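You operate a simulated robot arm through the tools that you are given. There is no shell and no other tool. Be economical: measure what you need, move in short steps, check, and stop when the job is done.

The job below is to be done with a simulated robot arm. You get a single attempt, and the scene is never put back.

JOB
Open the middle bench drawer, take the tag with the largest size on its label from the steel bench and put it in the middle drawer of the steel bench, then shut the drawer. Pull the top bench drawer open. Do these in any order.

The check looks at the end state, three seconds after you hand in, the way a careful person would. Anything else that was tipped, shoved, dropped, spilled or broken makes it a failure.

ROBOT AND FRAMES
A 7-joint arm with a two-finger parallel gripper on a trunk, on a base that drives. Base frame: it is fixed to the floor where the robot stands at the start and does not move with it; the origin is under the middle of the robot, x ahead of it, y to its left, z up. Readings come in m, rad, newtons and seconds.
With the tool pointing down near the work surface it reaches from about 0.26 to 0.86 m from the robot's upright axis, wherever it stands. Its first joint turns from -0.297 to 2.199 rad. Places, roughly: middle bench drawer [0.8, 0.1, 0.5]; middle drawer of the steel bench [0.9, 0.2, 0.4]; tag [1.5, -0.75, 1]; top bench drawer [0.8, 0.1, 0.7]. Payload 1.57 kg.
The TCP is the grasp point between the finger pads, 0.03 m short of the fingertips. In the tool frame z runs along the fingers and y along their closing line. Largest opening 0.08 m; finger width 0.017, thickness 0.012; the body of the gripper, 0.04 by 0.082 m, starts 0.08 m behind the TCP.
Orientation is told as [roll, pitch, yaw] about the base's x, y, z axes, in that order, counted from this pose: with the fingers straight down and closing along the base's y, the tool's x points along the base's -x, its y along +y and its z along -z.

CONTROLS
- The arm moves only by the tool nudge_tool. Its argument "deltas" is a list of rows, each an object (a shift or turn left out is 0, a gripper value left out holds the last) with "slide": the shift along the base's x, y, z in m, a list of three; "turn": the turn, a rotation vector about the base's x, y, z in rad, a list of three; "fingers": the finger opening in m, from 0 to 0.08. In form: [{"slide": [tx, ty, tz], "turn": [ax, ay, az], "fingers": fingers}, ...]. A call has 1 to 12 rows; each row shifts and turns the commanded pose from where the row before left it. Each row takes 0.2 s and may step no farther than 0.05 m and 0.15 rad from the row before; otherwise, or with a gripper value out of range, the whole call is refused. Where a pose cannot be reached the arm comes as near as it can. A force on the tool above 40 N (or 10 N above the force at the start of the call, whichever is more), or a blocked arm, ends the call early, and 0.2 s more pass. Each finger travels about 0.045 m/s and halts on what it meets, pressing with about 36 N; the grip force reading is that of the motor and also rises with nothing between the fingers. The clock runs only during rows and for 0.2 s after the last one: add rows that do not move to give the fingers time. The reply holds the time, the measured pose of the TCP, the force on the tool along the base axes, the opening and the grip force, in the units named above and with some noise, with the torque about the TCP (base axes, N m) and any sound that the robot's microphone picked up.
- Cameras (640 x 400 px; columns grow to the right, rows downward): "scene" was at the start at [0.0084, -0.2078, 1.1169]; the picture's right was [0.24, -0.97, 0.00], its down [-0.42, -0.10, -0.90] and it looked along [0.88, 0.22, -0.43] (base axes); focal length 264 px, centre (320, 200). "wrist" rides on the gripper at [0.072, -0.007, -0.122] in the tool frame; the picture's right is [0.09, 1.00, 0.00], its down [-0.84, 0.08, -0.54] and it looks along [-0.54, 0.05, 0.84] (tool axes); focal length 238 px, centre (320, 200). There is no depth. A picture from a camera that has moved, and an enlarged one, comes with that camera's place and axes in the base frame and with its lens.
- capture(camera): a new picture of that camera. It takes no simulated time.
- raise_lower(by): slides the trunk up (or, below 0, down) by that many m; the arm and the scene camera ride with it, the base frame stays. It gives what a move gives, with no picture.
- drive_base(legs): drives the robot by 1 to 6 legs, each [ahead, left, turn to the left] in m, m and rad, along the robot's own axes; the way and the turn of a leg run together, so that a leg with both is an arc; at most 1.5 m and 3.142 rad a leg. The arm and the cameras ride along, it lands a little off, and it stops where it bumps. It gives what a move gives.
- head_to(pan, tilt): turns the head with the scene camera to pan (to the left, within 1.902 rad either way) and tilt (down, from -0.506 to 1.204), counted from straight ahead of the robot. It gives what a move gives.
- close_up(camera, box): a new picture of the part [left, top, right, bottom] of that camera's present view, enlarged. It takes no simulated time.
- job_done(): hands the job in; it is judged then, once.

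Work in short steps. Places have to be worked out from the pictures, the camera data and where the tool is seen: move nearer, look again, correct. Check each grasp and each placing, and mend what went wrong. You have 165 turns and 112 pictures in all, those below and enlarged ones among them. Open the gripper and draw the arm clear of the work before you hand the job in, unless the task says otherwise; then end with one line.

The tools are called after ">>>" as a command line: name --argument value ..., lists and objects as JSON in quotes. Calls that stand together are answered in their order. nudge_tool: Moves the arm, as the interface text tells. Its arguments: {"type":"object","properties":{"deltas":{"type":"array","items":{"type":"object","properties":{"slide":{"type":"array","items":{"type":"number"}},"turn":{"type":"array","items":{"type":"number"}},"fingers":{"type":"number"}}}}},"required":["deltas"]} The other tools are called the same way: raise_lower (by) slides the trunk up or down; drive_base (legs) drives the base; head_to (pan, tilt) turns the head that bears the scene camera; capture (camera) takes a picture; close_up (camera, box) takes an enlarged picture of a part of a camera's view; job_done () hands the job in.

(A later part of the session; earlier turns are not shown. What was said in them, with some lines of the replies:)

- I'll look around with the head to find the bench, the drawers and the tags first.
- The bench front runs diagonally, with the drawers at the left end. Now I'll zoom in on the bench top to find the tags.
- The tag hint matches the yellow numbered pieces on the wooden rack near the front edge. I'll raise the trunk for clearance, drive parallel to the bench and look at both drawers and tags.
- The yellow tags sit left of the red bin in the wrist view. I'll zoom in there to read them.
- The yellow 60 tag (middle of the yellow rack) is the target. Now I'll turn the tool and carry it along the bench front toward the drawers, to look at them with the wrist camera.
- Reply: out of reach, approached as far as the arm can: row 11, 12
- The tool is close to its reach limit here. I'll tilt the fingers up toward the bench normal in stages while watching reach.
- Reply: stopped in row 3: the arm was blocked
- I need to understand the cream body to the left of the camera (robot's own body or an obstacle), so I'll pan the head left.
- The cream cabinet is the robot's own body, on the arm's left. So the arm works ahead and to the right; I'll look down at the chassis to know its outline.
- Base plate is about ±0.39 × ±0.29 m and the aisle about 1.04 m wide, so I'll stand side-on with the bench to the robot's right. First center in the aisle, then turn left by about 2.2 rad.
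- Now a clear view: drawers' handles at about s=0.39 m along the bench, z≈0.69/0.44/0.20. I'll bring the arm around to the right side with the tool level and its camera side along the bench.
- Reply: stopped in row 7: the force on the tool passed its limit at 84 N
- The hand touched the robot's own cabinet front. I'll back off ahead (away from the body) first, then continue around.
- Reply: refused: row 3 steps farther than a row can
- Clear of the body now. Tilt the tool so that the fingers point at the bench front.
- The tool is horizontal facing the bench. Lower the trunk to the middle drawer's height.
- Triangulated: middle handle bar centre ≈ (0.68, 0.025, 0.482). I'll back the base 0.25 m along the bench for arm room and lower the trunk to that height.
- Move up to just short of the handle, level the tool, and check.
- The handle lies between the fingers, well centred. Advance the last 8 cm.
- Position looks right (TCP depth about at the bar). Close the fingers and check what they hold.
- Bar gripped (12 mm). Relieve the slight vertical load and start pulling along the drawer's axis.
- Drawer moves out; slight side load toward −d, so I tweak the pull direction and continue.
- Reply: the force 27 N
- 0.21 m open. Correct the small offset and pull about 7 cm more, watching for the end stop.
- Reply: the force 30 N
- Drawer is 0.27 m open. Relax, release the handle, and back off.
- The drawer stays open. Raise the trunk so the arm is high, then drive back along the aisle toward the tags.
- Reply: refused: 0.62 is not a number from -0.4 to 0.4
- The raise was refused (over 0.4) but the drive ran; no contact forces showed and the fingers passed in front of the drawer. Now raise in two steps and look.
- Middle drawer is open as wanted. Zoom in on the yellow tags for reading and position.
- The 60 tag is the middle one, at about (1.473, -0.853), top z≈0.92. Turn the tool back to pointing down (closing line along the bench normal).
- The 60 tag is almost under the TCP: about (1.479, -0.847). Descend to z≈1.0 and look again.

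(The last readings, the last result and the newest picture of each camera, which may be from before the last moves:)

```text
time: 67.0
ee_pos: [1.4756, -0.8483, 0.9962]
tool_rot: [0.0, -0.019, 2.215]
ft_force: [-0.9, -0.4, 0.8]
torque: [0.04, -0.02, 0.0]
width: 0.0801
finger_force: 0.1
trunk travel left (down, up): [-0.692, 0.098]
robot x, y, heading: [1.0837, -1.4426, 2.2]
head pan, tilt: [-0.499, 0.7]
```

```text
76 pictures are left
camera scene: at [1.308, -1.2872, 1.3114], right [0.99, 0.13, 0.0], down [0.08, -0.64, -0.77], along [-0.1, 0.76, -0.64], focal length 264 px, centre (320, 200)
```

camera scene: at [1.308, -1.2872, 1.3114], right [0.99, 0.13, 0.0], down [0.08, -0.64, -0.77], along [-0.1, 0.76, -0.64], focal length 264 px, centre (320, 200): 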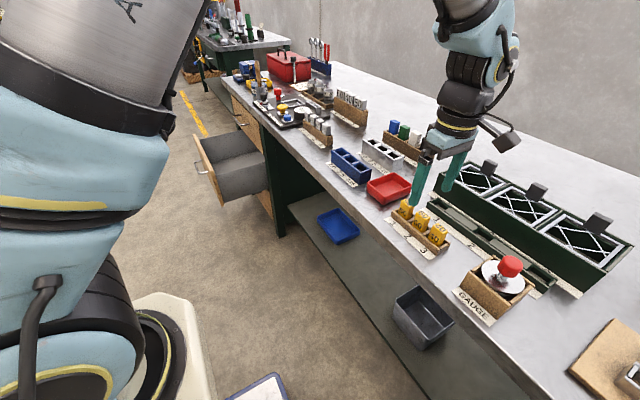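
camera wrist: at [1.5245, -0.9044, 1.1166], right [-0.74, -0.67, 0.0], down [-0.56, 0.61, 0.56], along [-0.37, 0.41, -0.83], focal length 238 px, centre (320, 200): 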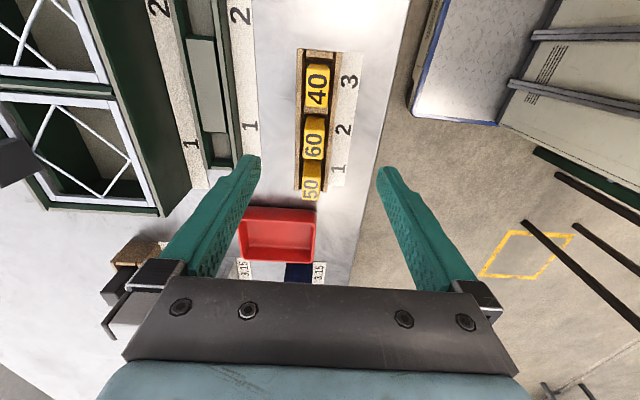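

>>> close_up --camera "wrist" --box '[240, 40, 400, 220]'

>>> close_up --camera "scene" --box '[370, 130, 500, 270]'

```text
2.22 times, centred on (320, 130) of wrist
camera zoom: at [1.5245, -0.9044, 1.1166], right [-0.74, -0.67, 0.0], down [-0.56, 0.61, 0.56], along [-0.37, 0.41, -0.83], focal length 530 px, centre (320, 356)
```

zoom: 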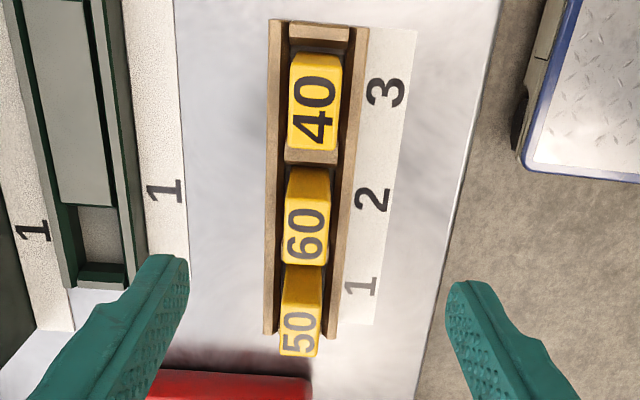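

```text
2.86 times, centred on (435, 200) of scene
camera zoom: at [1.308, -1.2872, 1.3114], right [0.99, 0.13, 0.0], down [0.08, -0.64, -0.77], along [-0.1, 0.76, -0.64], focal length 755 px, centre (-9, 200)
```

zoom: 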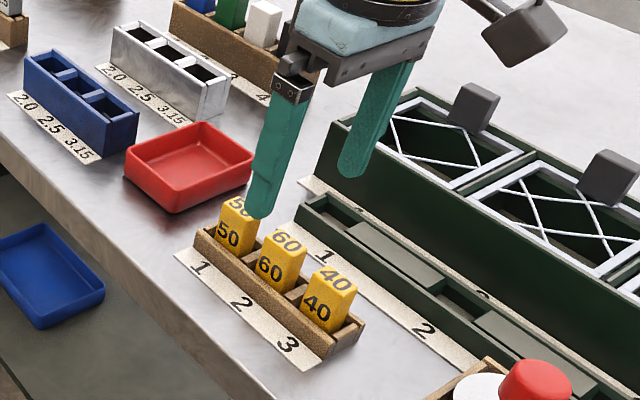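

Tag top ≈ (1.479, -0.846, 0.924), standing about 4 cm above its rack. Correct the offset and descend so the tips straddle the tag above the rack rim.

>>> nudge_tool --deltas '[{"slide": [0.0033, 0.0022, -0.025]}, {"slide": [0, 0, -0.025]}, {"slide": [0, 0, -0.018]}]'

>>> capture --camera "wrist"

>>> close_up --camera "scene" --box '[370, 130, 500, 270]'

```text
time: 67.8
ee_pos: [1.481, -0.8473, 0.9301]
tool_rot: [-0.002, -0.018, 2.216]
ft_force: [-0.2, -0.3, 0.0]
torque: [-0.05, -0.03, 0.0]
width: 0.08
finger_force: 0.1
trunk travel left (down, up): [-0.692, 0.098]
robot x, y, heading: [1.0864, -1.4395, 2.201]
head pan, tilt: [-0.499, 0.7]
```

```text
73 pictures are left
camera wrist: at [1.5299, -0.9024, 1.0497], right [-0.74, -0.67, 0.0], down [-0.56, 0.61, 0.56], along [-0.37, 0.41, -0.83], focal length 238 px, centre (320, 200)
```

wrist: 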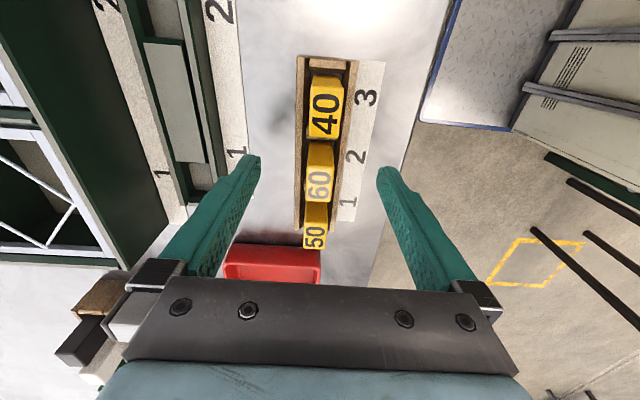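

```text
2.86 times, centred on (435, 200) of scene
camera zoom: at [1.308, -1.287, 1.3113], right [0.99, 0.13, 0.0], down [0.08, -0.64, -0.76], along [-0.1, 0.76, -0.64], focal length 755 px, centre (-9, 200)
```

zoom: 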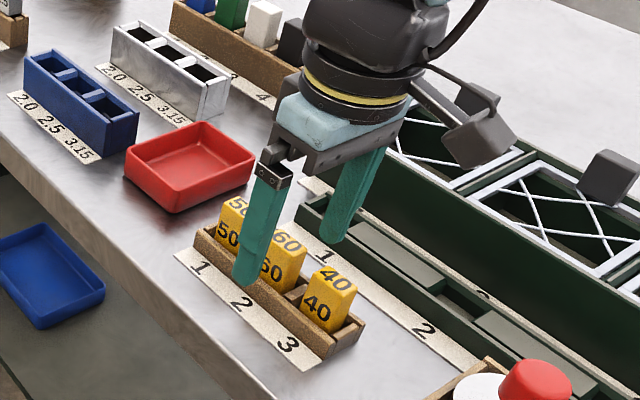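

Well centred. Shift 3 mm along d and close.

>>> nudge_tool --deltas '[{"slide": [0.0018, -0.0024, -0.003], "fingers": 0.08}, {"fingers": 0.0}, {"fingers": 0.0}, {"fingers": 0.0}, {"fingers": 0.0}, {"fingers": 0.0}]'

>>> capture --camera "wrist"

```text
time: 69.2
ee_pos: [1.4827, -0.8486, 0.9267]
tool_rot: [-0.001, -0.016, 2.216]
ft_force: [-0.2, -0.5, -0.2]
torque: [0.01, 0.0, 0.01]
width: 0.0166
finger_force: 25.4
trunk travel left (down, up): [-0.692, 0.098]
robot x, y, heading: [1.0867, -1.4438, 2.199]
head pan, tilt: [-0.499, 0.7]
```

```text
71 pictures are left
camera wrist: at [1.5316, -0.9043, 1.0465], right [-0.74, -0.67, 0.0], down [-0.56, 0.61, 0.56], along [-0.37, 0.41, -0.83], focal length 238 px, centre (320, 200)
```

wrist: 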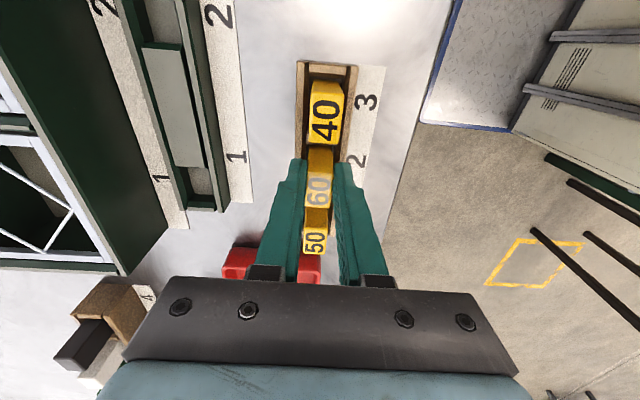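

Gripped: width 16.6 mm on the 60 tag with no side force. Lift straight up slowly and check.

>>> nudge_tool --deltas '[{"slide": [0, 0, 0.02], "fingers": 0.0}, {"slide": [0, 0, 0.03]}, {"slide": [0, 0, 0.04]}, {"slide": [0, 0, 0.04]}]'

>>> capture --camera "wrist"

>>> close_up --camera "scene" --box '[360, 100, 520, 270]'

```text
time: 70.2
ee_pos: [1.4844, -0.8523, 1.0561]
tool_rot: [0.0, -0.017, 2.214]
ft_force: [-0.7, 0.3, 0.0]
torque: [-0.02, 0.0, 0.0]
width: 0.0165
finger_force: 31.4
trunk travel left (down, up): [-0.692, 0.098]
robot x, y, heading: [1.0855, -1.4443, 2.201]
head pan, tilt: [-0.499, 0.7]
```

```text
70 pictures are left
camera wrist: at [1.5338, -0.9074, 1.177], right [-0.74, -0.67, 0.0], down [-0.56, 0.62, 0.56], along [-0.37, 0.41, -0.83], focal length 238 px, centre (320, 200)
```

wrist: 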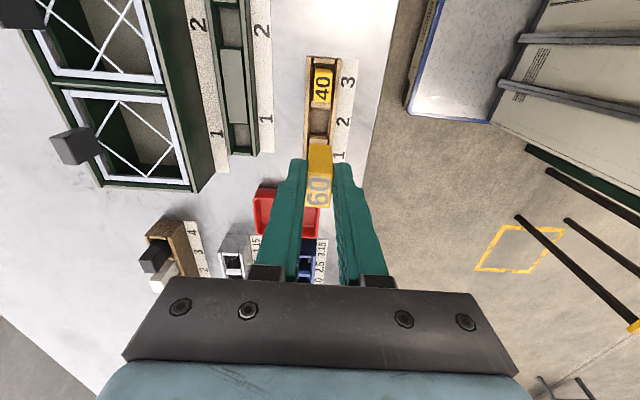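

```text
2.35 times, centred on (440, 185) of scene
camera zoom: at [1.3084, -1.2866, 1.3111], right [0.99, 0.13, 0.0], down [0.08, -0.64, -0.76], along [-0.1, 0.76, -0.64], focal length 622 px, centre (38, 235)
```

zoom: 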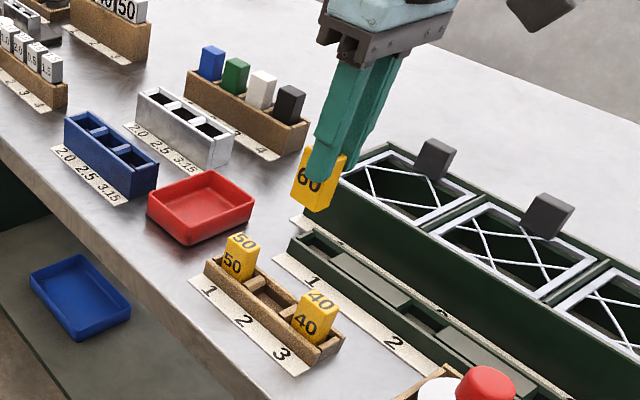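

The 60 tag is held, others undisturbed. Retract over the aisle the way it came.

>>> nudge_tool --deltas '[{"slide": [-0.0455, -0.0021, 0.008], "fingers": 0.0}, {"slide": [-0.0455, -0.0021, 0.008]}, {"slide": [-0.0455, -0.0021, 0.008]}, {"slide": [-0.0455, -0.0021, 0.008]}, {"slide": [-0.0455, -0.0021, 0.008]}, {"slide": [-0.0455, -0.0021, 0.008]}, {"slide": [-0.0455, -0.0021, 0.008]}, {"slide": [-0.0455, -0.0021, 0.008]}, {"slide": [-0.0455, -0.0021, 0.008]}, {"slide": [-0.0455, -0.0021, 0.008]}, {"slide": [-0.0455, -0.0021, 0.008]}, {"slide": [-0.0455, -0.0021, 0.008]}]'

```text
time: 72.8
ee_pos: [0.9344, -0.8735, 1.151]
tool_rot: [0.001, -0.018, 2.213]
ft_force: [0.1, 0.3, 0.1]
torque: [-0.05, 0.07, -0.02]
width: 0.0165
finger_force: 31.2
trunk travel left (down, up): [-0.692, 0.098]
robot x, y, heading: [1.0889, -1.4394, 2.202]
head pan, tilt: [-0.499, 0.7]
```

>>> drive_base --legs '[[0.45, 0, 0.005], [0.406, 0, 0]]'

>>> head_to --pan -0.9 --tilt 0.8

>>> capture --camera "scene"

>>> capture --camera "wrist"

```text
time: 77.7
ee_pos: [0.4109, -0.1953, 1.1523]
tool_rot: [0.001, -0.018, 2.235]
ft_force: [0.6, -0.5, -0.4]
torque: [-0.01, 0.0, -0.01]
width: 0.0164
finger_force: 32.3
trunk travel left (down, up): [-0.692, 0.098]
robot x, y, heading: [0.5726, -0.7604, 2.222]
head pan, tilt: [-0.499, 0.7]
```

```text
time: 78.5
ee_pos: [0.4095, -0.1954, 1.151]
tool_rot: [-0.001, -0.017, 2.237]
ft_force: [0.1, -0.6, -0.7]
torque: [0.02, 0.02, 0.0]
width: 0.0166
finger_force: 31.8
trunk travel left (down, up): [-0.692, 0.098]
robot x, y, heading: [0.5715, -0.7572, 2.22]
head pan, tilt: [-0.901, 0.799]
```

```text
68 pictures are left
camera scene: at [0.8247, -0.6073, 1.3031], right [0.97, -0.25, 0.0], down [-0.18, -0.69, -0.7], along [0.17, 0.68, -0.72], focal length 264 px, centre (320, 200)
```

scene: 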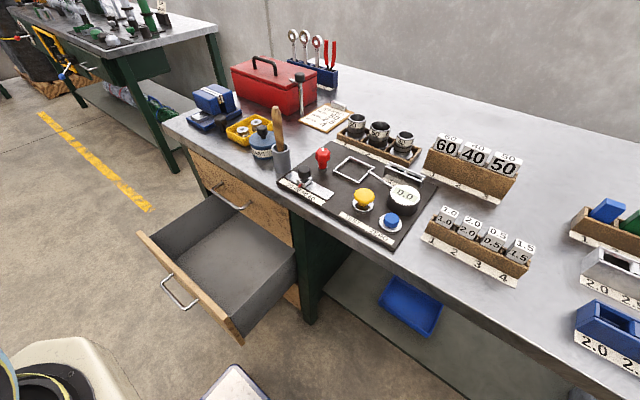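

```text
67 pictures are left
camera wrist: at [0.4602, -0.2504, 1.2719], right [-0.73, -0.69, 0.0], down [-0.57, 0.6, 0.56], along [-0.38, 0.41, -0.83], focal length 238 px, centre (320, 200)
```

wrist: 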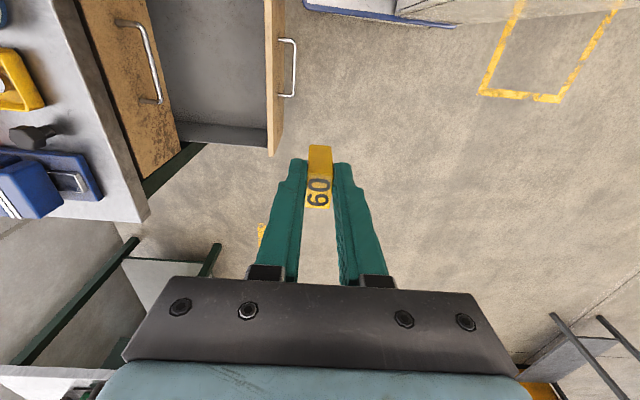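

Drawer interior spans roughly s 0.18–0.69, D 0.35–0.58. Move the tag above the drawer's middle, then lower with the trunk.

>>> nudge_tool --deltas '[{"slide": [0.039, 0.0265, 0], "fingers": 0.0}, {"slide": [0.039, 0.0265, 0]}, {"slide": [0.039, 0.0265, 0]}, {"slide": [0.039, 0.0265, 0]}, {"slide": [0.039, 0.0265, 0]}]'

>>> raise_lower --by -0.3

>>> capture --camera "wrist"

>>> capture --camera "scene"

```text
time: 79.7
ee_pos: [0.6051, -0.0648, 1.1531]
tool_rot: [-0.002, -0.018, 2.235]
ft_force: [-0.9, -0.1, 0.3]
torque: [-0.02, -0.02, 0.03]
width: 0.0167
finger_force: 31.8
trunk travel left (down, up): [-0.692, 0.098]
robot x, y, heading: [0.5721, -0.7621, 2.222]
head pan, tilt: [-0.901, 0.799]
```

```text
time: 82.7
ee_pos: [0.6038, -0.0657, 0.8527]
tool_rot: [0.0, -0.017, 2.235]
ft_force: [0.4, -0.9, -0.6]
torque: [0.03, -0.02, -0.01]
width: 0.0166
finger_force: 31.7
trunk travel left (down, up): [-0.392, 0.398]
robot x, y, heading: [0.574, -0.7599, 2.221]
head pan, tilt: [-0.901, 0.799]
```

```text
66 pictures are left
camera wrist: at [0.6551, -0.1192, 0.9729], right [-0.73, -0.69, 0.0], down [-0.57, 0.6, 0.56], along [-0.38, 0.41, -0.83], focal length 238 px, centre (320, 200)
```

wrist: 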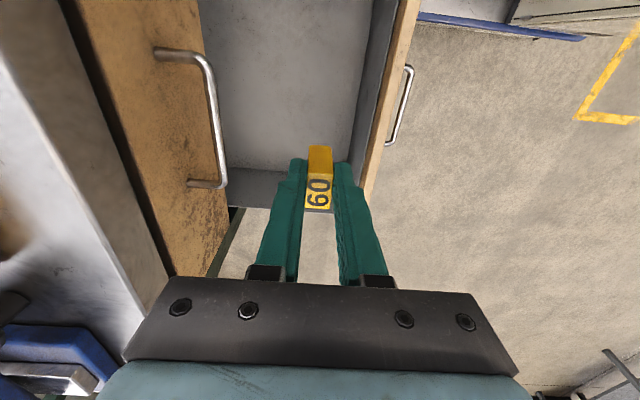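

```text
65 pictures are left
camera scene: at [0.8248, -0.6073, 1.0031], right [0.97, -0.25, 0.0], down [-0.18, -0.69, -0.7], along [0.17, 0.68, -0.72], focal length 264 px, centre (320, 200)
```

scene: 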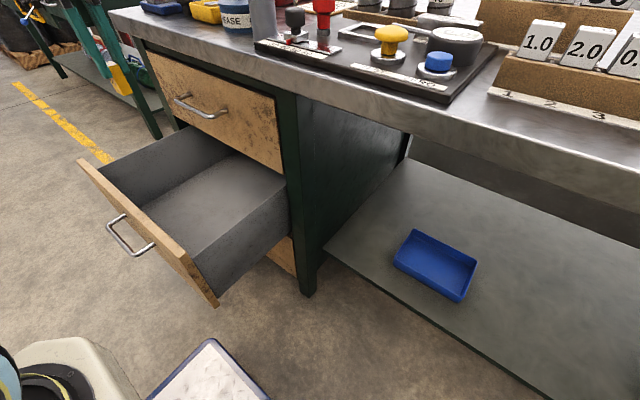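

Aligned inside the drawer. Lower another 0.28 m and check.

>>> raise_lower --by -0.28

>>> capture --camera "wrist"

>>> head_to --pan -0.6 --tilt 0.4

>>> capture --camera "scene"

```text
time: 85.6
ee_pos: [0.6044, -0.0654, 0.5715]
tool_rot: [-0.001, -0.018, 2.236]
ft_force: [0.0, 0.3, -0.4]
torque: [-0.05, 0.0, 0.0]
width: 0.0166
finger_force: 32.1
trunk travel left (down, up): [-0.112, 0.678]
robot x, y, heading: [0.5743, -0.758, 2.219]
head pan, tilt: [-0.901, 0.799]
```

```text
64 pictures are left
camera wrist: at [0.6551, -0.1192, 0.6929], right [-0.73, -0.69, 0.0], down [-0.57, 0.6, 0.56], along [-0.38, 0.41, -0.83], focal length 238 px, centre (320, 200)
```

wrist: 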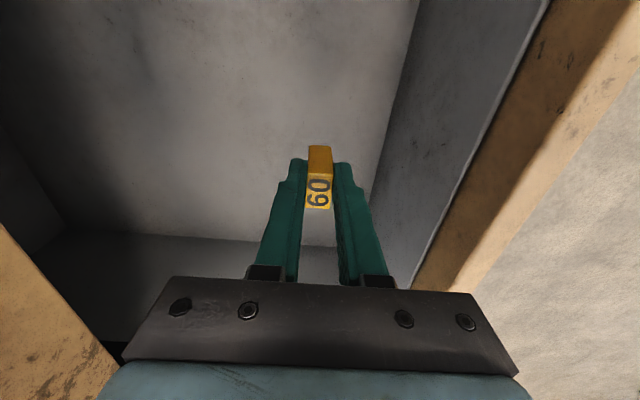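

```text
time: 86.4
ee_pos: [0.6042, -0.0647, 0.5719]
tool_rot: [0.001, -0.018, 2.237]
ft_force: [0.1, -0.2, -0.3]
torque: [0.02, 0.03, 0.01]
width: 0.0165
finger_force: 31.6
trunk travel left (down, up): [-0.112, 0.678]
robot x, y, heading: [0.5701, -0.7595, 2.224]
head pan, tilt: [-0.6, 0.4]
```

```text
63 pictures are left
camera scene: at [0.8002, -0.5929, 0.7581], right [1.0, 0.05, 0.0], down [0.02, -0.39, -0.92], along [-0.05, 0.92, -0.39], focal length 264 px, centre (320, 200)
```

scene: 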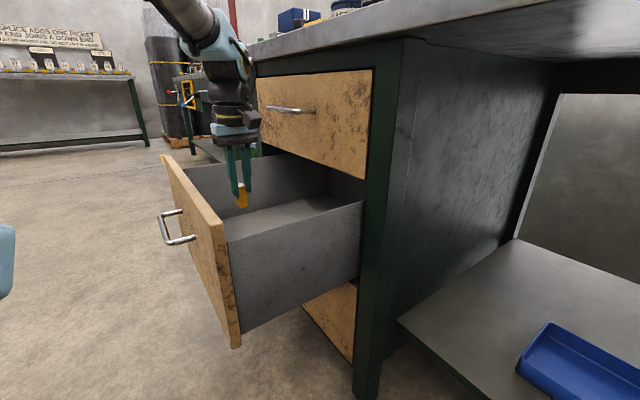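

Tag is inside the drawer, above its floor. Lower in small steps until it touches.

>>> nudge_tool --deltas '[{"slide": [0, 0, -0.02], "fingers": 0.0}, {"slide": [0, 0, -0.02]}, {"slide": [0, 0, -0.02]}]'

>>> close_up --camera "scene" --box '[150, 60, 390, 210]'

>>> capture --camera "wrist"

```text
time: 87.2
ee_pos: [0.6036, -0.0656, 0.5133]
tool_rot: [-0.001, -0.019, 2.236]
ft_force: [-0.1, 0.0, -1.1]
torque: [-0.03, 0.08, 0.01]
width: 0.0165
finger_force: 31.7
trunk travel left (down, up): [-0.112, 0.678]
robot x, y, heading: [0.5749, -0.7598, 2.22]
head pan, tilt: [-0.6, 0.4]
```

```text
2.67 times, centred on (270, 135) of scene
camera zoom: at [0.8002, -0.5929, 0.7582], right [1.0, 0.05, 0.0], down [0.02, -0.39, -0.92], along [-0.05, 0.92, -0.39], focal length 705 px, centre (453, 373)
```

zoom: 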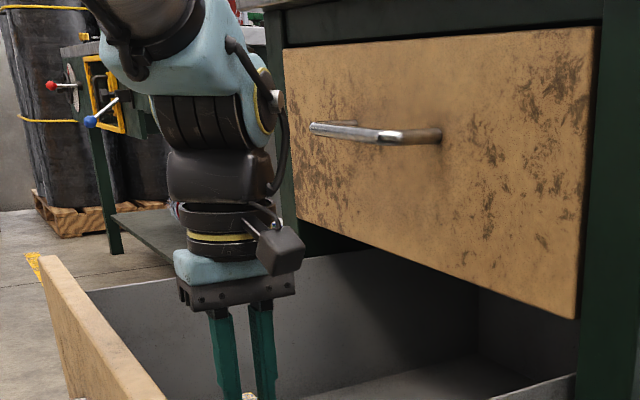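

```text
61 pictures are left
camera wrist: at [0.6546, -0.1199, 0.6336], right [-0.73, -0.69, 0.0], down [-0.57, 0.6, 0.56], along [-0.38, 0.41, -0.83], focal length 238 px, centre (320, 200)
```

wrist: 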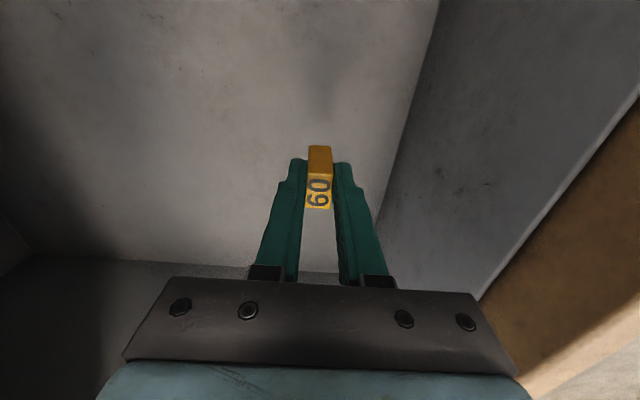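

>>> nudge_tool --deltas '[{"slide": [0, 0, -0.015], "fingers": 0.0}, {"slide": [0, 0, -0.015]}, {"slide": [0, 0, -0.012]}]'

>>> capture --camera "wrist"

```text
time: 88.0
ee_pos: [0.6041, -0.0649, 0.4713]
tool_rot: [0.0, -0.016, 2.237]
ft_force: [-0.2, 0.3, -0.8]
torque: [-0.02, 0.01, 0.0]
width: 0.0166
finger_force: 31.9
trunk travel left (down, up): [-0.112, 0.678]
robot x, y, heading: [0.5716, -0.7606, 2.221]
head pan, tilt: [-0.6, 0.4]
```

```text
60 pictures are left
camera wrist: at [0.6555, -0.1199, 0.5903], right [-0.73, -0.69, 0.0], down [-0.57, 0.6, 0.56], along [-0.38, 0.41, -0.83], focal length 238 px, centre (320, 200)
```

wrist: 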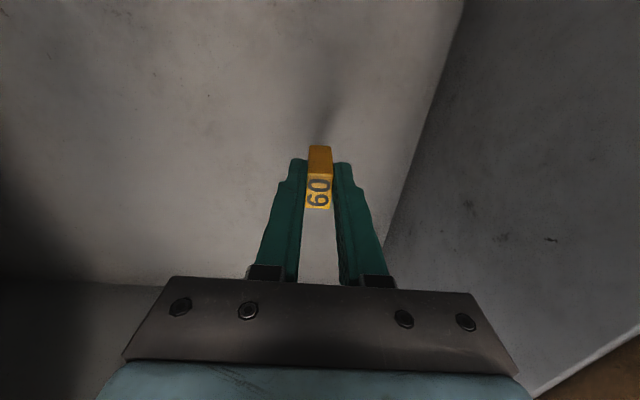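

>>> nudge_tool --deltas '[{"slide": [0, 0, -0.012], "fingers": 0.0}, {"slide": [0, 0, -0.012]}, {"slide": [0, 0, -0.012]}]'

>>> capture --camera "wrist"

```text
time: 88.8
ee_pos: [0.605, -0.064, 0.4373]
tool_rot: [-0.002, -0.02, 2.234]
ft_force: [2.3, -5.1, 26.6]
torque: [-0.12, -0.02, 0.0]
width: 0.0166
finger_force: 32.0
trunk travel left (down, up): [-0.112, 0.678]
robot x, y, heading: [0.5736, -0.7581, 2.225]
head pan, tilt: [-0.6, 0.4]
```

```text
59 pictures are left
camera wrist: at [0.6558, -0.1185, 0.5571], right [-0.73, -0.69, -0.01], down [-0.57, 0.6, 0.56], along [-0.38, 0.41, -0.83], focal length 238 px, centre (320, 200)
```

wrist: 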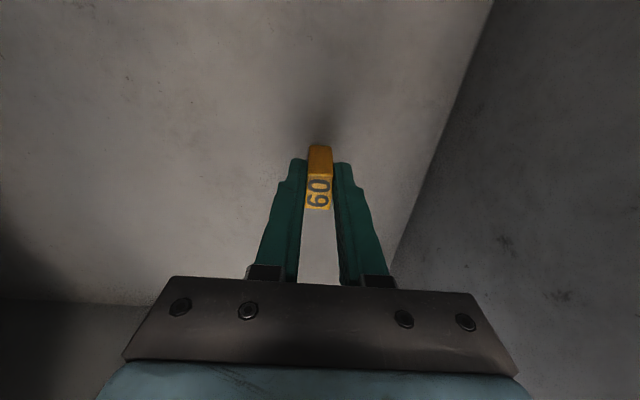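

Tag touches the drawer floor. Ease up slightly, release, and rise clear.

>>> nudge_tool --deltas '[{"slide": [0, 0, 0.002], "fingers": 0.0}, {"fingers": 0.025}, {"fingers": 0.04}, {"fingers": 0.05}, {"fingers": 0.05}]'

>>> nudge_tool --deltas '[{"slide": [0, 0, 0.02]}, {"slide": [0, 0, 0.03]}, {"slide": [0, 0, 0.04]}, {"slide": [0, 0, 0.04]}]'

>>> capture --camera "wrist"

```text
time: 90.0
ee_pos: [0.604, -0.0643, 0.4366]
tool_rot: [0.0, -0.018, 2.236]
ft_force: [-0.6, -0.5, -0.5]
torque: [0.0, 0.0, 0.04]
width: 0.05
finger_force: 0.1
trunk travel left (down, up): [-0.112, 0.678]
robot x, y, heading: [0.5761, -0.7611, 2.223]
head pan, tilt: [-0.6, 0.4]
```

```text
time: 91.0
ee_pos: [0.606, -0.0667, 0.5661]
tool_rot: [0.001, -0.015, 2.236]
ft_force: [0.1, 1.1, 0.4]
torque: [-0.02, -0.01, -0.03]
width: 0.05
finger_force: 0.0
trunk travel left (down, up): [-0.112, 0.678]
robot x, y, heading: [0.5745, -0.76, 2.217]
head pan, tilt: [-0.6, 0.4]
```

```text
58 pictures are left
camera wrist: at [0.6555, -0.1211, 0.6854], right [-0.73, -0.69, 0.0], down [-0.57, 0.6, 0.56], along [-0.38, 0.41, -0.83], focal length 238 px, centre (320, 200)
```

wrist: 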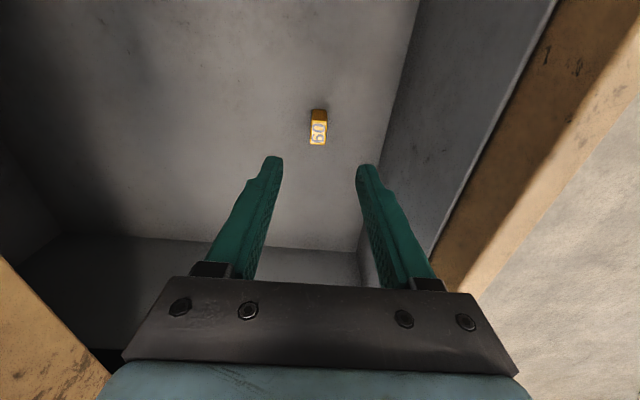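

The 60 tag stands in the drawer. Raise clear, retract in front of the drawer and turn the fingers horizontal again.

>>> raise_lower --by 0.4

>>> nudge_tool --deltas '[{"slide": [-0.04, -0.026, 0.01], "fingers": 0.08}, {"slide": [-0.04, -0.026, 0.01]}, {"slide": [-0.04, -0.026, 0.01]}, {"slide": [-0.04, -0.026, 0.01]}, {"slide": [-0.04, -0.026, 0.01]}]'

>>> nudge_tool --deltas '[{"turn": [0.085, -0.1147, 0]}, {"turn": [0.085, -0.1147, 0]}, {"turn": [0.085, -0.1147, 0]}, {"turn": [0.085, -0.1147, 0]}, {"turn": [0.085, -0.1147, 0]}, {"turn": [0.085, -0.1147, 0]}, {"turn": [0.085, -0.1147, 0]}, {"turn": [0.085, -0.1147, 0]}, {"turn": [0.085, -0.1147, 0]}, {"turn": [0.085, -0.1147, 0]}, {"turn": [0.085, -0.1147, 0]}]'

```text
time: 94.9
ee_pos: [0.6046, -0.0664, 0.9655]
tool_rot: [0.0, -0.017, 2.236]
ft_force: [0.1, -0.4, 0.0]
torque: [-0.02, -0.01, 0.01]
width: 0.0499
finger_force: 0.1
trunk travel left (down, up): [-0.512, 0.278]
robot x, y, heading: [0.5747, -0.7595, 2.222]
head pan, tilt: [-0.6, 0.4]
```

```text
time: 96.1
ee_pos: [0.4046, -0.1952, 1.0172]
tool_rot: [0.0, -0.019, 2.232]
ft_force: [0.8, 0.4, 1.1]
torque: [0.03, 0.03, 0.0]
width: 0.0799
finger_force: 0.1
trunk travel left (down, up): [-0.512, 0.278]
robot x, y, heading: [0.5732, -0.7593, 2.222]
head pan, tilt: [-0.6, 0.4]
```

```text
time: 98.5
ee_pos: [0.4062, -0.1965, 1.0155]
tool_rot: [-1.571, 0.027, 2.227]
ft_force: [0.4, -0.6, 1.1]
torque: [-0.03, 0.04, 0.02]
width: 0.08
finger_force: 0.1
trunk travel left (down, up): [-0.512, 0.278]
robot x, y, heading: [0.5755, -0.7603, 2.218]
head pan, tilt: [-0.6, 0.4]
```

>>> raise_lower --by -0.4

>>> raise_lower --by -0.11

>>> capture --camera "wrist"

```text
time: 102.3
ee_pos: [0.4062, -0.1961, 0.6167]
tool_rot: [-1.571, 0.025, 2.228]
ft_force: [-0.8, 0.6, 0.3]
torque: [0.01, 0.02, 0.03]
width: 0.08
finger_force: 0.0
trunk travel left (down, up): [-0.112, 0.678]
robot x, y, heading: [0.5733, -0.761, 2.225]
head pan, tilt: [-0.6, 0.4]
```

```text
time: 103.7
ee_pos: [0.407, -0.1953, 0.5057]
tool_rot: [-1.571, 0.025, 2.227]
ft_force: [-0.3, -1.3, -0.1]
torque: [0.03, 0.02, 0.0]
width: 0.0797
finger_force: 0.1
trunk travel left (down, up): [-0.002, 0.788]
robot x, y, heading: [0.5694, -0.7607, 2.225]
head pan, tilt: [-0.6, 0.4]
```

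```text
57 pictures are left
camera wrist: at [0.3528, -0.3273, 0.5141], right [0.07, -0.09, -0.99], down [-0.94, 0.33, -0.1], along [0.34, 0.94, -0.06], focal length 238 px, centre (320, 200)
```

wrist: 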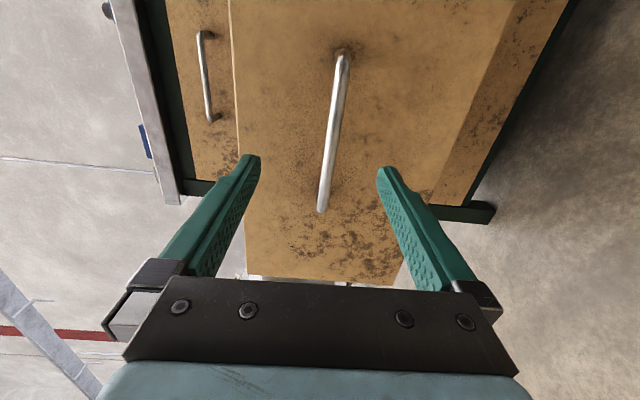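

Same alignment as before. Advance onto the handle and grip it.

>>> nudge_tool --deltas '[{"slide": [0.0213, 0.0157, -0.003], "fingers": 0.08}, {"slide": [0.0213, 0.0157, -0.003]}, {"slide": [0.0213, 0.0157, -0.002]}, {"fingers": 0.0}, {"fingers": 0.0}, {"fingers": 0.0}, {"fingers": 0.0}, {"fingers": 0.0}]'

```text
time: 105.5
ee_pos: [0.4698, -0.1493, 0.4953]
tool_rot: [-1.566, 0.033, 2.229]
ft_force: [2.6, -1.9, -33.1]
torque: [0.25, 0.28, 0.06]
width: 0.0124
finger_force: 22.5
trunk travel left (down, up): [-0.002, 0.788]
robot x, y, heading: [0.5758, -0.7602, 2.22]
head pan, tilt: [-0.6, 0.4]
```

Gripped; relieve the vertical load, then push the drawer in along its axis.

>>> nudge_tool --deltas '[{"slide": [0, 0, -0.004], "fingers": 0.0}, {}]'

>>> nudge_tool --deltas '[{"slide": [0.012, 0.009, 0]}, {"slide": [0.0201, 0.0149, 0]}, {"slide": [0.0201, 0.0149, 0]}, {"slide": [0.0201, 0.0149, 0]}]'

```text
time: 106.1
ee_pos: [0.47, -0.1491, 0.4975]
tool_rot: [-1.572, 0.023, 2.228]
ft_force: [-3.6, 0.7, 1.3]
torque: [0.4, 0.36, -0.62]
width: 0.012
finger_force: 29.0
trunk travel left (down, up): [-0.002, 0.788]
robot x, y, heading: [0.5698, -0.7613, 2.219]
head pan, tilt: [-0.6, 0.4]
```

```text
time: 107.2
ee_pos: [0.5429, -0.0917, 0.4959]
tool_rot: [-1.581, 0.019, 2.223]
ft_force: [0.8, -5.0, 13.1]
torque: [0.42, 0.24, 0.05]
width: 0.0119
finger_force: 29.1
trunk travel left (down, up): [-0.002, 0.788]
robot x, y, heading: [0.5766, -0.7637, 2.218]
head pan, tilt: [-0.6, 0.4]
stopped in row 4: the force on the tool passed its limit at 40 N (the readings are from after the stop); the commanded pose is now the measured one
```

>>> nudge_tool --deltas '[{"slide": [0.016, 0.0115, 0.001]}, {"slide": [0.016, 0.0115, 0]}, {"slide": [0.016, 0.0115, 0]}, {"slide": [0.016, 0.0115, 0]}]'

```text
time: 108.2
ee_pos: [0.6029, -0.046, 0.4959]
tool_rot: [-1.578, 0.022, 2.229]
ft_force: [-14.5, 14.3, 20.4]
torque: [0.34, 0.27, -0.48]
width: 0.0121
finger_force: 29.0
trunk travel left (down, up): [-0.002, 0.788]
robot x, y, heading: [0.5778, -0.7643, 2.225]
head pan, tilt: [-0.6, 0.4]
```

>>> nudge_tool --deltas '[{"slide": [-0.002, 0.0027, 0.003]}, {"slide": [0.0165, 0.0115, 0]}, {"slide": [0.0165, 0.0115, 0]}, {"slide": [0.0165, 0.0115, 0]}]'

```text
time: 109.2
ee_pos: [0.6526, -0.0073, 0.4965]
tool_rot: [-1.576, 0.026, 2.227]
ft_force: [-10.5, 12.2, -19.0]
torque: [0.36, 0.32, -0.35]
width: 0.0124
finger_force: 29.1
trunk travel left (down, up): [-0.002, 0.788]
robot x, y, heading: [0.573, -0.7599, 2.219]
head pan, tilt: [-0.6, 0.4]
```

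>>> nudge_tool --deltas '[{"slide": [-0.0015, 0.002, -0.002]}, {"slide": [0.0145, 0.0105, 0]}, {"slide": [0.0145, 0.0105, 0]}, {"slide": [0.0145, 0.0105, 0]}]'

>>> capture --camera "wrist"

>>> capture --camera "scene"

```text
time: 110.2
ee_pos: [0.6941, 0.0237, 0.4957]
tool_rot: [-1.578, 0.023, 2.225]
ft_force: [-23.6, -10.5, -6.6]
torque: [0.42, 0.27, -0.09]
width: 0.0118
finger_force: 28.9
trunk travel left (down, up): [-0.002, 0.788]
robot x, y, heading: [0.5759, -0.7553, 2.218]
head pan, tilt: [-0.6, 0.4]
```

```text
56 pictures are left
camera wrist: at [0.6411, -0.109, 0.503], right [0.08, -0.09, -0.99], down [-0.94, 0.33, -0.1], along [0.34, 0.94, -0.06], focal length 238 px, centre (320, 200)
```

wrist: 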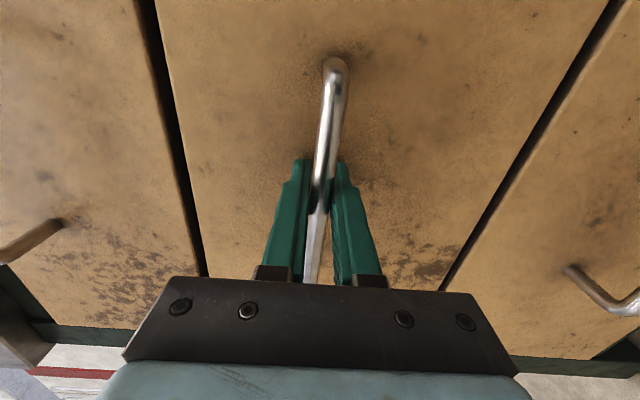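

```text
55 pictures are left
camera scene: at [0.7997, -0.5931, 0.6483], right [1.0, 0.05, 0.0], down [0.02, -0.39, -0.92], along [-0.05, 0.92, -0.39], focal length 264 px, centre (320, 200)
```

scene: 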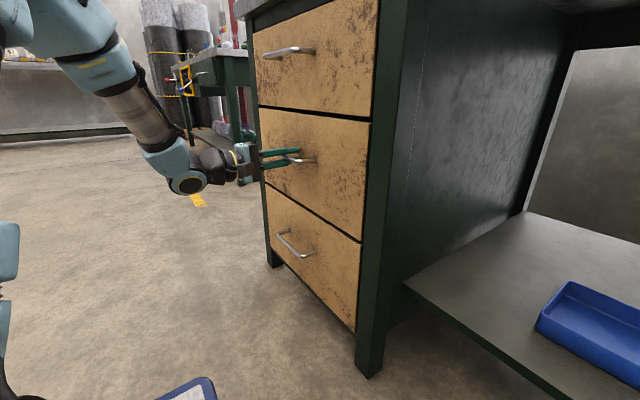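

The middle drawer is flush with the others. Release and back off, then rise to the top handle.

>>> nudge_tool --deltas '[{"slide": [-0.004, -0.003, 0], "fingers": 0.0}, {"fingers": 0.08}, {"fingers": 0.08}, {"fingers": 0.08}, {"fingers": 0.08}, {"fingers": 0.08}]'

>>> nudge_tool --deltas '[{"slide": [-0.032, -0.024, 0]}, {"slide": [-0.032, -0.024, 0]}, {"slide": [-0.032, -0.024, 0]}]'

>>> raise_lower --by 0.22

>>> capture --camera "wrist"

>>> capture --camera "scene"

```text
time: 111.6
ee_pos: [0.6941, 0.0217, 0.4948]
tool_rot: [-1.578, 0.024, 2.223]
ft_force: [0.4, 0.3, -0.1]
torque: [0.03, -0.02, 0.0]
width: 0.0801
finger_force: 0.1
trunk travel left (down, up): [-0.002, 0.788]
robot x, y, heading: [0.578, -0.7619, 2.225]
head pan, tilt: [-0.6, 0.4]
```

```text
time: 112.4
ee_pos: [0.5984, -0.0499, 0.4967]
tool_rot: [-1.578, 0.024, 2.223]
ft_force: [0.2, -0.6, -0.5]
torque: [-0.03, 0.0, 0.03]
width: 0.0799
finger_force: 0.1
trunk travel left (down, up): [-0.002, 0.788]
robot x, y, heading: [0.5743, -0.7611, 2.224]
head pan, tilt: [-0.6, 0.4]
```

```text
time: 114.7
ee_pos: [0.599, -0.0502, 0.7158]
tool_rot: [-1.578, 0.022, 2.222]
ft_force: [0.5, -0.4, 0.0]
torque: [0.03, 0.01, 0.0]
width: 0.0801
finger_force: 0.1
trunk travel left (down, up): [-0.222, 0.568]
robot x, y, heading: [0.579, -0.759, 2.221]
head pan, tilt: [-0.6, 0.4]
```

```text
54 pictures are left
camera wrist: at [0.5448, -0.1816, 0.7232], right [0.07, -0.09, -0.99], down [-0.94, 0.33, -0.1], along [0.34, 0.94, -0.06], focal length 238 px, centre (320, 200)
```

wrist: 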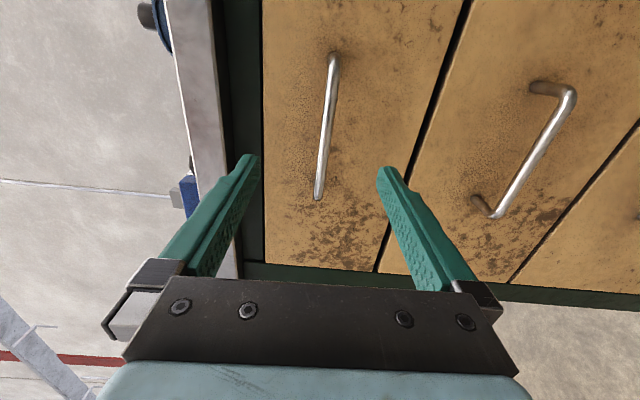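

```text
53 pictures are left
camera scene: at [0.8002, -0.5929, 0.8681], right [1.0, 0.05, 0.0], down [0.02, -0.39, -0.92], along [-0.05, 0.92, -0.39], focal length 264 px, centre (320, 200)
```

scene: 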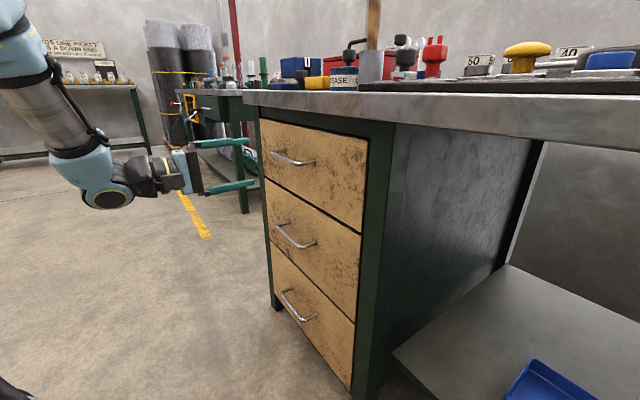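

Middle drawer stays shut. Top handle at z≈0.712, centred; advance and grip.

>>> nudge_tool --deltas '[{"slide": [0.03, 0.0222, -0.002], "fingers": 0.08}, {"slide": [0.03, 0.0222, -0.002]}, {"slide": [0.028, 0.0205, 0]}]'

>>> capture --camera "wrist"

```text
time: 115.5
ee_pos: [0.6847, 0.0159, 0.7107]
tool_rot: [-1.577, 0.023, 2.224]
ft_force: [-0.6, 0.1, 0.6]
torque: [0.03, 0.01, -0.02]
width: 0.0799
finger_force: 0.1
trunk travel left (down, up): [-0.222, 0.568]
robot x, y, heading: [0.5734, -0.7609, 2.225]
head pan, tilt: [-0.6, 0.4]
```

```text
52 pictures are left
camera wrist: at [0.6321, -0.1152, 0.7168], right [0.08, -0.09, -0.99], down [-0.94, 0.33, -0.1], along [0.34, 0.94, -0.06], focal length 238 px, centre (320, 200)
```

wrist: 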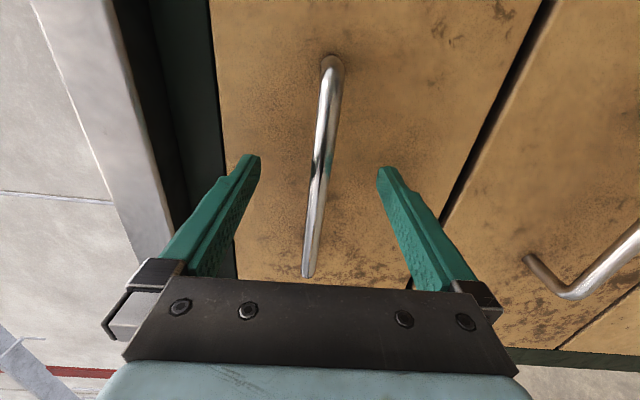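

>>> nudge_tool --deltas '[{"slide": [0.004, 0.003, 0], "fingers": 0.0}, {"fingers": 0.0}, {"fingers": 0.0}, {"fingers": 0.0}, {"fingers": 0.0}]'

```text
time: 116.7
ee_pos: [0.6906, 0.0184, 0.7117]
tool_rot: [-1.578, 0.021, 2.223]
ft_force: [0.3, 1.1, 4.2]
torque: [0.25, 0.25, 0.01]
width: 0.0123
finger_force: 22.9
trunk travel left (down, up): [-0.222, 0.568]
robot x, y, heading: [0.5721, -0.7627, 2.221]
head pan, tilt: [-0.6, 0.4]
```

Top handle is gripped with almost no load. Pull along the drawer axis.

>>> nudge_tool --deltas '[{"slide": [-0.0201, -0.0149, 0], "fingers": 0.0}, {"slide": [-0.0201, -0.0149, 0]}, {"slide": [-0.0201, -0.0149, 0]}, {"slide": [-0.0201, -0.0149, 0]}]'

```text
time: 117.7
ee_pos: [0.6105, -0.0435, 0.7131]
tool_rot: [-1.575, 0.027, 2.217]
ft_force: [13.8, -19.8, -12.5]
torque: [0.41, 0.23, 0.2]
width: 0.0124
finger_force: 29.4
trunk travel left (down, up): [-0.222, 0.568]
robot x, y, heading: [0.5773, -0.7593, 2.222]
head pan, tilt: [-0.6, 0.4]
```

>>> nudge_tool --deltas '[{"slide": [0.002, -0.0028, -0.002], "fingers": 0.0}, {"slide": [-0.02, -0.015, 0]}, {"slide": [-0.02, -0.015, 0]}, {"slide": [-0.02, -0.015, 0]}]'

```text
time: 118.7
ee_pos: [0.5517, -0.0887, 0.7117]
tool_rot: [-1.579, 0.024, 2.221]
ft_force: [10.4, -14.0, 1.7]
torque: [0.43, 0.27, 0.49]
width: 0.0122
finger_force: 28.9
trunk travel left (down, up): [-0.222, 0.568]
robot x, y, heading: [0.5711, -0.7623, 2.221]
head pan, tilt: [-0.6, 0.4]
```

>>> nudge_tool --deltas '[{"slide": [0.0018, -0.0024, 0], "fingers": 0.0}, {"slide": [-0.02, -0.015, 0]}, {"slide": [-0.02, -0.015, 0]}, {"slide": [-0.02, -0.015, 0]}]'

>>> nudge_tool --deltas '[{"slide": [-0.02, -0.015, 0]}, {"slide": [-0.02, -0.015, 0]}]'

>>> capture --camera "scene"

```text
time: 119.7
ee_pos: [0.492, -0.1358, 0.7113]
tool_rot: [-1.577, 0.022, 2.228]
ft_force: [-15.9, 18.3, -9.3]
torque: [0.45, 0.28, 0.17]
width: 0.0122
finger_force: 29.4
trunk travel left (down, up): [-0.222, 0.568]
robot x, y, heading: [0.57, -0.7606, 2.225]
head pan, tilt: [-0.6, 0.4]
```

```text
time: 120.3
ee_pos: [0.4564, -0.1656, 0.7112]
tool_rot: [-1.579, 0.024, 2.221]
ft_force: [-4.1, 3.2, -6.4]
torque: [0.45, 0.3, 0.78]
width: 0.0122
finger_force: 29.2
trunk travel left (down, up): [-0.222, 0.568]
robot x, y, heading: [0.5742, -0.7605, 2.22]
head pan, tilt: [-0.6, 0.4]
```

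```text
51 pictures are left
camera scene: at [0.8003, -0.593, 0.8681], right [1.0, 0.05, 0.0], down [0.02, -0.39, -0.92], along [-0.05, 0.92, -0.39], focal length 264 px, centre (320, 200)
```

scene: 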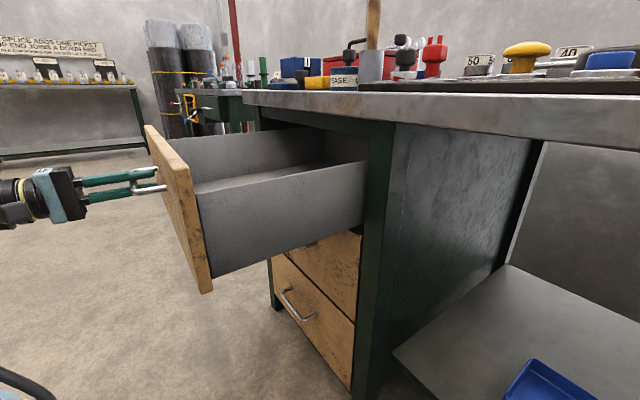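

The top drawer is ~0.30 m open and the middle one is shut behind it. Release and back the arm away.

>>> nudge_tool --deltas '[{"fingers": 0.08}, {"fingers": 0.08}, {"fingers": 0.08}, {"fingers": 0.08}, {"fingers": 0.08}, {"slide": [-0.02, -0.015, 0]}, {"slide": [-0.02, -0.015, 0]}, {"slide": [-0.02, -0.015, 0]}]'

>>> drive_base --legs '[[0, 0.07, 0]]'

>>> capture --camera "scene"

>>> capture --camera "wrist"

```text
time: 122.1
ee_pos: [0.3943, -0.2148, 0.7084]
tool_rot: [-1.578, 0.023, 2.223]
ft_force: [-0.9, 0.7, 0.1]
torque: [0.0, 0.03, 0.0]
width: 0.0801
finger_force: 0.1
trunk travel left (down, up): [-0.222, 0.568]
robot x, y, heading: [0.5736, -0.7604, 2.22]
head pan, tilt: [-0.6, 0.4]
```

```text
time: 123.2
ee_pos: [0.3374, -0.256, 0.7073]
tool_rot: [-1.579, 0.023, 2.224]
ft_force: [-0.1, 0.3, -0.6]
torque: [-0.03, -0.01, -0.01]
width: 0.0799
finger_force: 0.1
trunk travel left (down, up): [-0.222, 0.568]
robot x, y, heading: [0.5209, -0.8053, 2.223]
head pan, tilt: [-0.6, 0.4]
```

```text
50 pictures are left
camera scene: at [0.7432, -0.636, 0.8681], right [1.0, 0.05, 0.0], down [0.02, -0.39, -0.92], along [-0.05, 0.92, -0.39], focal length 264 px, centre (320, 200)
```

scene: 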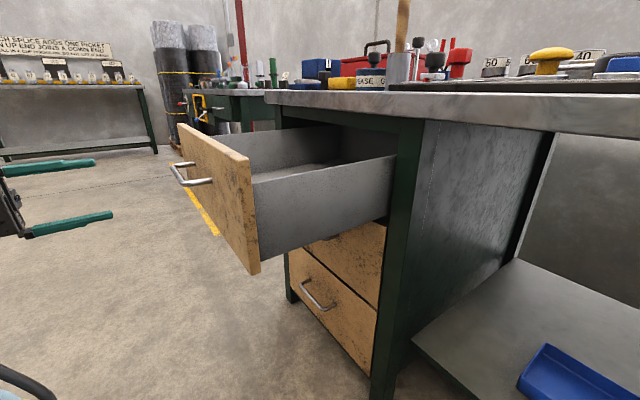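

```text
49 pictures are left
camera wrist: at [0.283, -0.3879, 0.7154], right [0.08, -0.09, -0.99], down [-0.94, 0.33, -0.1], along [0.34, 0.94, -0.06], focal length 238 px, centre (320, 200)
```

wrist: 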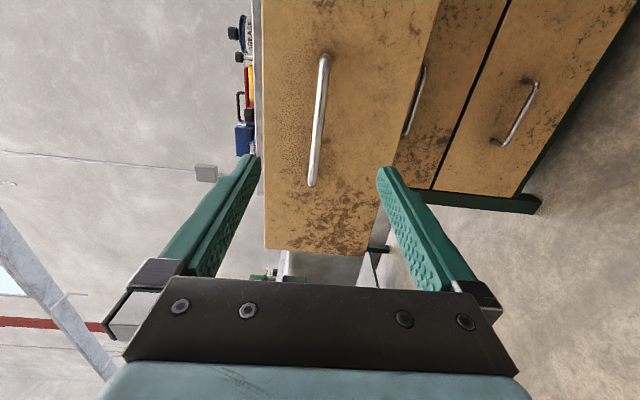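

The top drawer is open, the middle drawer is shut with the tag in it, and the gripper is open and clear of the work. I'm handing in.

>>> job_done

```text
The job is handed in.
```

The yellow 60 tag is in the middle drawer, which is shut; the top drawer is pulled open about 0.30 m, and the job has been handed in.
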